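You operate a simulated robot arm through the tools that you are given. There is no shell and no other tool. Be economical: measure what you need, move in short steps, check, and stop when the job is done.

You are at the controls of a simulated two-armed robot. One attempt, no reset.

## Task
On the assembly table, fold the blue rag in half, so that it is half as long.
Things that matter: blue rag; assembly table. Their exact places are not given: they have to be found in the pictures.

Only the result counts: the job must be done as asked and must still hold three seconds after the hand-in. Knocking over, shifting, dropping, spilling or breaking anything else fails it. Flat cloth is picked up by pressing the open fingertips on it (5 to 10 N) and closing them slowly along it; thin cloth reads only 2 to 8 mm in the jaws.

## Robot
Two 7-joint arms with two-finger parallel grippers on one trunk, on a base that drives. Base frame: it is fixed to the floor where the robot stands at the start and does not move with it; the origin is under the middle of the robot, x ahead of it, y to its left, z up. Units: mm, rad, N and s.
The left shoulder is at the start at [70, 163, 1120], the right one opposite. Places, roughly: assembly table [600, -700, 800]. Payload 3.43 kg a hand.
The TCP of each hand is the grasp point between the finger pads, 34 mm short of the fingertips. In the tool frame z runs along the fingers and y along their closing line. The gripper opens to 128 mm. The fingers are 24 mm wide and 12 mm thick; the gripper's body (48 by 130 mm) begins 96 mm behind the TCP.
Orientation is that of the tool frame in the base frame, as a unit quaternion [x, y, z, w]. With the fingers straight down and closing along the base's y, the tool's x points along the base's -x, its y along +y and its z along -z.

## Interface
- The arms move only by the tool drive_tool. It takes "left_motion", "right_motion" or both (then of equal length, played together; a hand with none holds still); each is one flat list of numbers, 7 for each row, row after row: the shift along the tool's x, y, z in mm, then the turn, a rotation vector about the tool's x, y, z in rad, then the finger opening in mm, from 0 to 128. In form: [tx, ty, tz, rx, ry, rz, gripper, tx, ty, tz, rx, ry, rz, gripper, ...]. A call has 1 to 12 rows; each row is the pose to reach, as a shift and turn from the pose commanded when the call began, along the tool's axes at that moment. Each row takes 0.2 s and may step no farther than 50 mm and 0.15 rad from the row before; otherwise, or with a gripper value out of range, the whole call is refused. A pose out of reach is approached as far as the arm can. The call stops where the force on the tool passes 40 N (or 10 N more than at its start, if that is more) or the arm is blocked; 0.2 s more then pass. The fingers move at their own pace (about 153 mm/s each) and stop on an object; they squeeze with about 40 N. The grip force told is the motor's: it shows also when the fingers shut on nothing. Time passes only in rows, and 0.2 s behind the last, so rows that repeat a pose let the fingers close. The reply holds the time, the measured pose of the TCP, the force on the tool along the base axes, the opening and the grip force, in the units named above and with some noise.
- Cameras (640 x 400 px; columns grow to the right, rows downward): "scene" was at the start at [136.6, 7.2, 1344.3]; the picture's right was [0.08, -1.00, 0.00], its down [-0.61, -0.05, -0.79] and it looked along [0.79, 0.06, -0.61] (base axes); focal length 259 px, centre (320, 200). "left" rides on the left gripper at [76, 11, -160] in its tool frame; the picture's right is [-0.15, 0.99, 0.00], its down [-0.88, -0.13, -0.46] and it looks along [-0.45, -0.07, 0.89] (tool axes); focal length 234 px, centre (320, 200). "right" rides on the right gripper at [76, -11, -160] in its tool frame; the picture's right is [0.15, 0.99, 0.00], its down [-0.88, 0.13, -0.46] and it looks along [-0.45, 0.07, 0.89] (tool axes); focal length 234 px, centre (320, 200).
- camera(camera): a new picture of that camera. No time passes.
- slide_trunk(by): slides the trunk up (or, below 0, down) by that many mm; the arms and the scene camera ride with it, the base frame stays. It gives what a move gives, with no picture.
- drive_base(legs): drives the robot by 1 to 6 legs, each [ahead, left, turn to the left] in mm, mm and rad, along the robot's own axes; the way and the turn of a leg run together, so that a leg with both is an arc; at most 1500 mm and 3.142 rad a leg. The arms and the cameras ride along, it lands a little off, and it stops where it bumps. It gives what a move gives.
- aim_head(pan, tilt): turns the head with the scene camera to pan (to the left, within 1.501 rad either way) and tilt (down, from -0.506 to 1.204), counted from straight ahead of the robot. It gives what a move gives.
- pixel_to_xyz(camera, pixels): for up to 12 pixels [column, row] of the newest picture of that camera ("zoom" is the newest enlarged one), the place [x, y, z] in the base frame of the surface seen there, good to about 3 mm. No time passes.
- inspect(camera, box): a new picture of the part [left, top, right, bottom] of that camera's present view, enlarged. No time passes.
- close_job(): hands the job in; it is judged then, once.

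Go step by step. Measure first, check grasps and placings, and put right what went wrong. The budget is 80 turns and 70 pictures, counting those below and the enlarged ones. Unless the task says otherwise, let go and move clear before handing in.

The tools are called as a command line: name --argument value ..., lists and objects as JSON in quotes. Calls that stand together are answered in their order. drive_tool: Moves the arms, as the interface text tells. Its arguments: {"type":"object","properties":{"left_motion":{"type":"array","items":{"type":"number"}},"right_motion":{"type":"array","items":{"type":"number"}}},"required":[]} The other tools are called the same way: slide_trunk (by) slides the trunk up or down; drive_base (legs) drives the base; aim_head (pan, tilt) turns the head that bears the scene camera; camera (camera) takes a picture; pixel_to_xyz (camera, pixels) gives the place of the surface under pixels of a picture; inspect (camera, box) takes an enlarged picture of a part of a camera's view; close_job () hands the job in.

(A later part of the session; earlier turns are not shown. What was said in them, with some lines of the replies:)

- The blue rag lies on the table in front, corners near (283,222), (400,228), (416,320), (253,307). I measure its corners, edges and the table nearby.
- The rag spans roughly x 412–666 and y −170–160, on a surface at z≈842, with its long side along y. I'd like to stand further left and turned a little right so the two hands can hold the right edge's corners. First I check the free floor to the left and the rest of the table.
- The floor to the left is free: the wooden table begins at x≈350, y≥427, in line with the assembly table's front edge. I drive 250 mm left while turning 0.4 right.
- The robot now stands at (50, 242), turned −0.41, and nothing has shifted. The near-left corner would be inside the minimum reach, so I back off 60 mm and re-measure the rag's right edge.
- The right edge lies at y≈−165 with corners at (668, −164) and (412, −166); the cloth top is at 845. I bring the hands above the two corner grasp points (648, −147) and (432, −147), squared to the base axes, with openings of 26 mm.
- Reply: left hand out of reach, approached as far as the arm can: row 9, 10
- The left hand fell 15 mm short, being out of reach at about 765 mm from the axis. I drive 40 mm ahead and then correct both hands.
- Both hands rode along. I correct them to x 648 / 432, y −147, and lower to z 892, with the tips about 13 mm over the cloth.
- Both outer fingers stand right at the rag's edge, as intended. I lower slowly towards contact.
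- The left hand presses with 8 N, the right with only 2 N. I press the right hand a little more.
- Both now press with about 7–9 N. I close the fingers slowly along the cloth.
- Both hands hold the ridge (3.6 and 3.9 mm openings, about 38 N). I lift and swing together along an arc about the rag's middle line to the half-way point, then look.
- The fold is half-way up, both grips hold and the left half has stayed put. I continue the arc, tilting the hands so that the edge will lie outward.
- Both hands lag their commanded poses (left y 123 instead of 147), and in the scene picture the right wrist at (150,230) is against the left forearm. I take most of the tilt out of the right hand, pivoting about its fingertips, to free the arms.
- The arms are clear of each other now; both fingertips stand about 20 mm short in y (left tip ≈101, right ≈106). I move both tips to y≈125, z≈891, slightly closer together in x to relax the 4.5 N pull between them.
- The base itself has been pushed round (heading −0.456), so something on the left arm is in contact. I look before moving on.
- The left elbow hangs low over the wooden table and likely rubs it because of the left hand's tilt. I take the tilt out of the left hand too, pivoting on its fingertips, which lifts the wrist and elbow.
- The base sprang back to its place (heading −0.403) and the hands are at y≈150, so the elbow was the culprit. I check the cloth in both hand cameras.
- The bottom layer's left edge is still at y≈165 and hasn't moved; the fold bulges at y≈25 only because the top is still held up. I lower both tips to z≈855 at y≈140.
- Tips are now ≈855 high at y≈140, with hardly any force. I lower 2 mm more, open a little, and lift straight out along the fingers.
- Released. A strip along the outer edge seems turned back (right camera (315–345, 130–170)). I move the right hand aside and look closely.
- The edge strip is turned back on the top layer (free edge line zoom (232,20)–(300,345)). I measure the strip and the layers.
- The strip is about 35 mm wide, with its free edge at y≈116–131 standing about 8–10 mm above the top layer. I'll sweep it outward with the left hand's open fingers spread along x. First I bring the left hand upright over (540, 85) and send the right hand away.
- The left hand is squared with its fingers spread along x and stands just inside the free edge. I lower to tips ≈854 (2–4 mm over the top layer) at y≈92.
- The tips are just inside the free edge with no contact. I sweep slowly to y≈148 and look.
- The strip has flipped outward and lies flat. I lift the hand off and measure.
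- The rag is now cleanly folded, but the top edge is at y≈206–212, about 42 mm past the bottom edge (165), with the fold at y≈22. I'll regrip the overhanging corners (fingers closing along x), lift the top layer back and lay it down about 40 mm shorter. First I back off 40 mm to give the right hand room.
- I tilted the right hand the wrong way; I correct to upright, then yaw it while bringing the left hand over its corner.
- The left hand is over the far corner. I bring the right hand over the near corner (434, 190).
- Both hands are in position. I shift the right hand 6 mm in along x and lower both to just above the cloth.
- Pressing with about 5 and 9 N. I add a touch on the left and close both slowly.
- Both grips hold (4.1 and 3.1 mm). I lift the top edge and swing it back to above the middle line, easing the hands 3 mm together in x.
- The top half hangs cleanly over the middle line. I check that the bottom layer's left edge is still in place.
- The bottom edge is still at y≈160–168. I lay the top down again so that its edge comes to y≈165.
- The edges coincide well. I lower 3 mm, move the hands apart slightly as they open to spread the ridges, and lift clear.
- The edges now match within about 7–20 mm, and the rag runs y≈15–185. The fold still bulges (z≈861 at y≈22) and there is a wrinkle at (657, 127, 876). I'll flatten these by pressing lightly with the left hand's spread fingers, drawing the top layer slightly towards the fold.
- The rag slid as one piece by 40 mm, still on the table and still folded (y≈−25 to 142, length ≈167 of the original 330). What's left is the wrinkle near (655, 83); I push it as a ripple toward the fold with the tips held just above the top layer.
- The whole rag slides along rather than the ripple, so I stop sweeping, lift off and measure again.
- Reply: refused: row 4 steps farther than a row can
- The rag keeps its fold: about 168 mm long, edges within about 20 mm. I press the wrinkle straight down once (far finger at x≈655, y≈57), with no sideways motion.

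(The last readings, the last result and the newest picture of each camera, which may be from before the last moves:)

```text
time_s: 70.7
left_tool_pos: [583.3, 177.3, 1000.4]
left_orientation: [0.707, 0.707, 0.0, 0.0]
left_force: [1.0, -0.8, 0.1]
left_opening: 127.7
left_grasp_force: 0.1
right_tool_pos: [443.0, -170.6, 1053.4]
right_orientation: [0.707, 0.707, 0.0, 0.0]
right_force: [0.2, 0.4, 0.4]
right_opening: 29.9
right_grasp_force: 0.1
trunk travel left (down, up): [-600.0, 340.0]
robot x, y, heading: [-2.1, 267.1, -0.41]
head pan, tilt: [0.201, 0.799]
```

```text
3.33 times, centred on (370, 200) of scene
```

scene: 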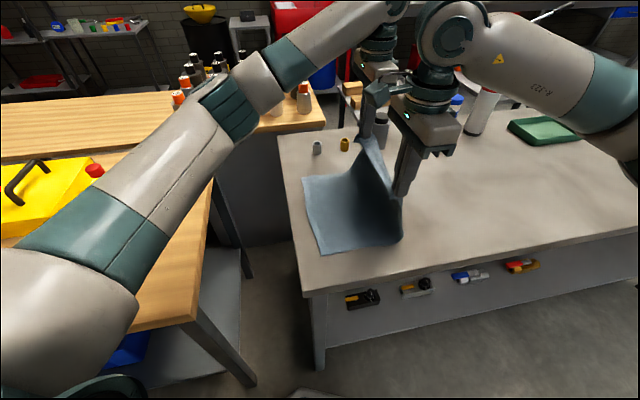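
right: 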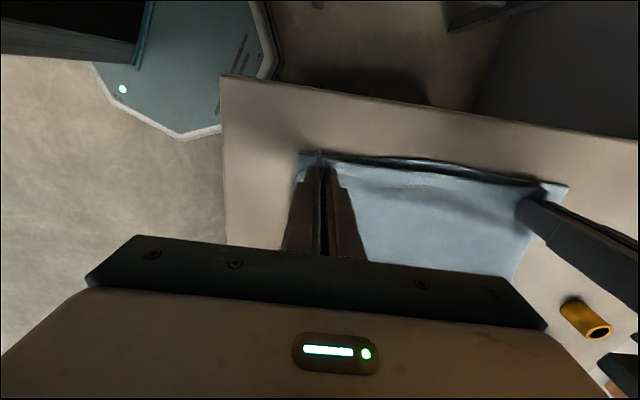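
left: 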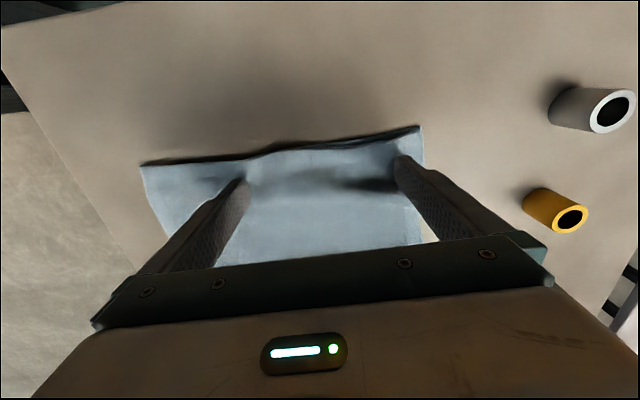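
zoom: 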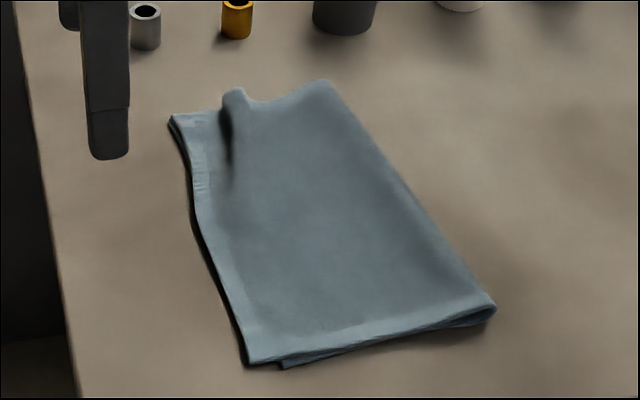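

The rag stays folded in half, with a small wrinkle springing back near (235,100). Both hands are clear; I take one last overall look to check that nothing else moved.

camera --camera "scene"

pixel_to_xyz --camera "zoom" --pixels '[[172, 121], [178, 130], [195, 200], [247, 358], [284, 365], [492, 312], [235, 95], [328, 85]]'

```text
8 pictures are left
```

scene: 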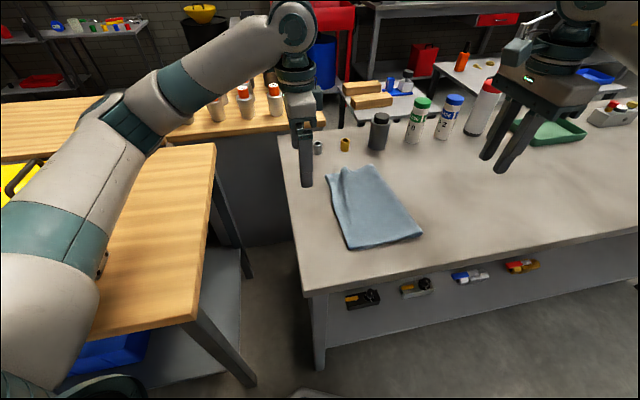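

```text
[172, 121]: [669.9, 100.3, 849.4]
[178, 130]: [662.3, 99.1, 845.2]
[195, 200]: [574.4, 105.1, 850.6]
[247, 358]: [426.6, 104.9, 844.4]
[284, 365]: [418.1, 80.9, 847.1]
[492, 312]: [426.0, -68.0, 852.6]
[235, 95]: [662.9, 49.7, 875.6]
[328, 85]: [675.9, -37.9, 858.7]
```

The bottles, cans and caps all stand where they were; the folded rag runs from y≈−68/−38 to y≈100–105 with its edges within about 25 mm of each other. I hand in.

close_job

```text
The job is handed in.
```

I folded the blue rag in half on the assembly table and handed the job in. It went from about 330 mm long to roughly 140 mm at the far side and 173 mm at the near side.

- **Not perfectly neat:** the near corner of the top layer overhangs the bottom by about 25 mm. A small wrinkle, about 35 mm high, remains near the far edge.
- **Moved on the table:** the folded rag slid about 80 mm to the robot's right while I tried to smooth it, and it is turned slightly.
- **Other objects:** nothing else on the assembly table looked moved in the last picture. Earlier the left elbow probably rubbed the wooden table next to it; I saw nothing shifted there.

Both hands had let go and were clear of the rag before the hand-in.
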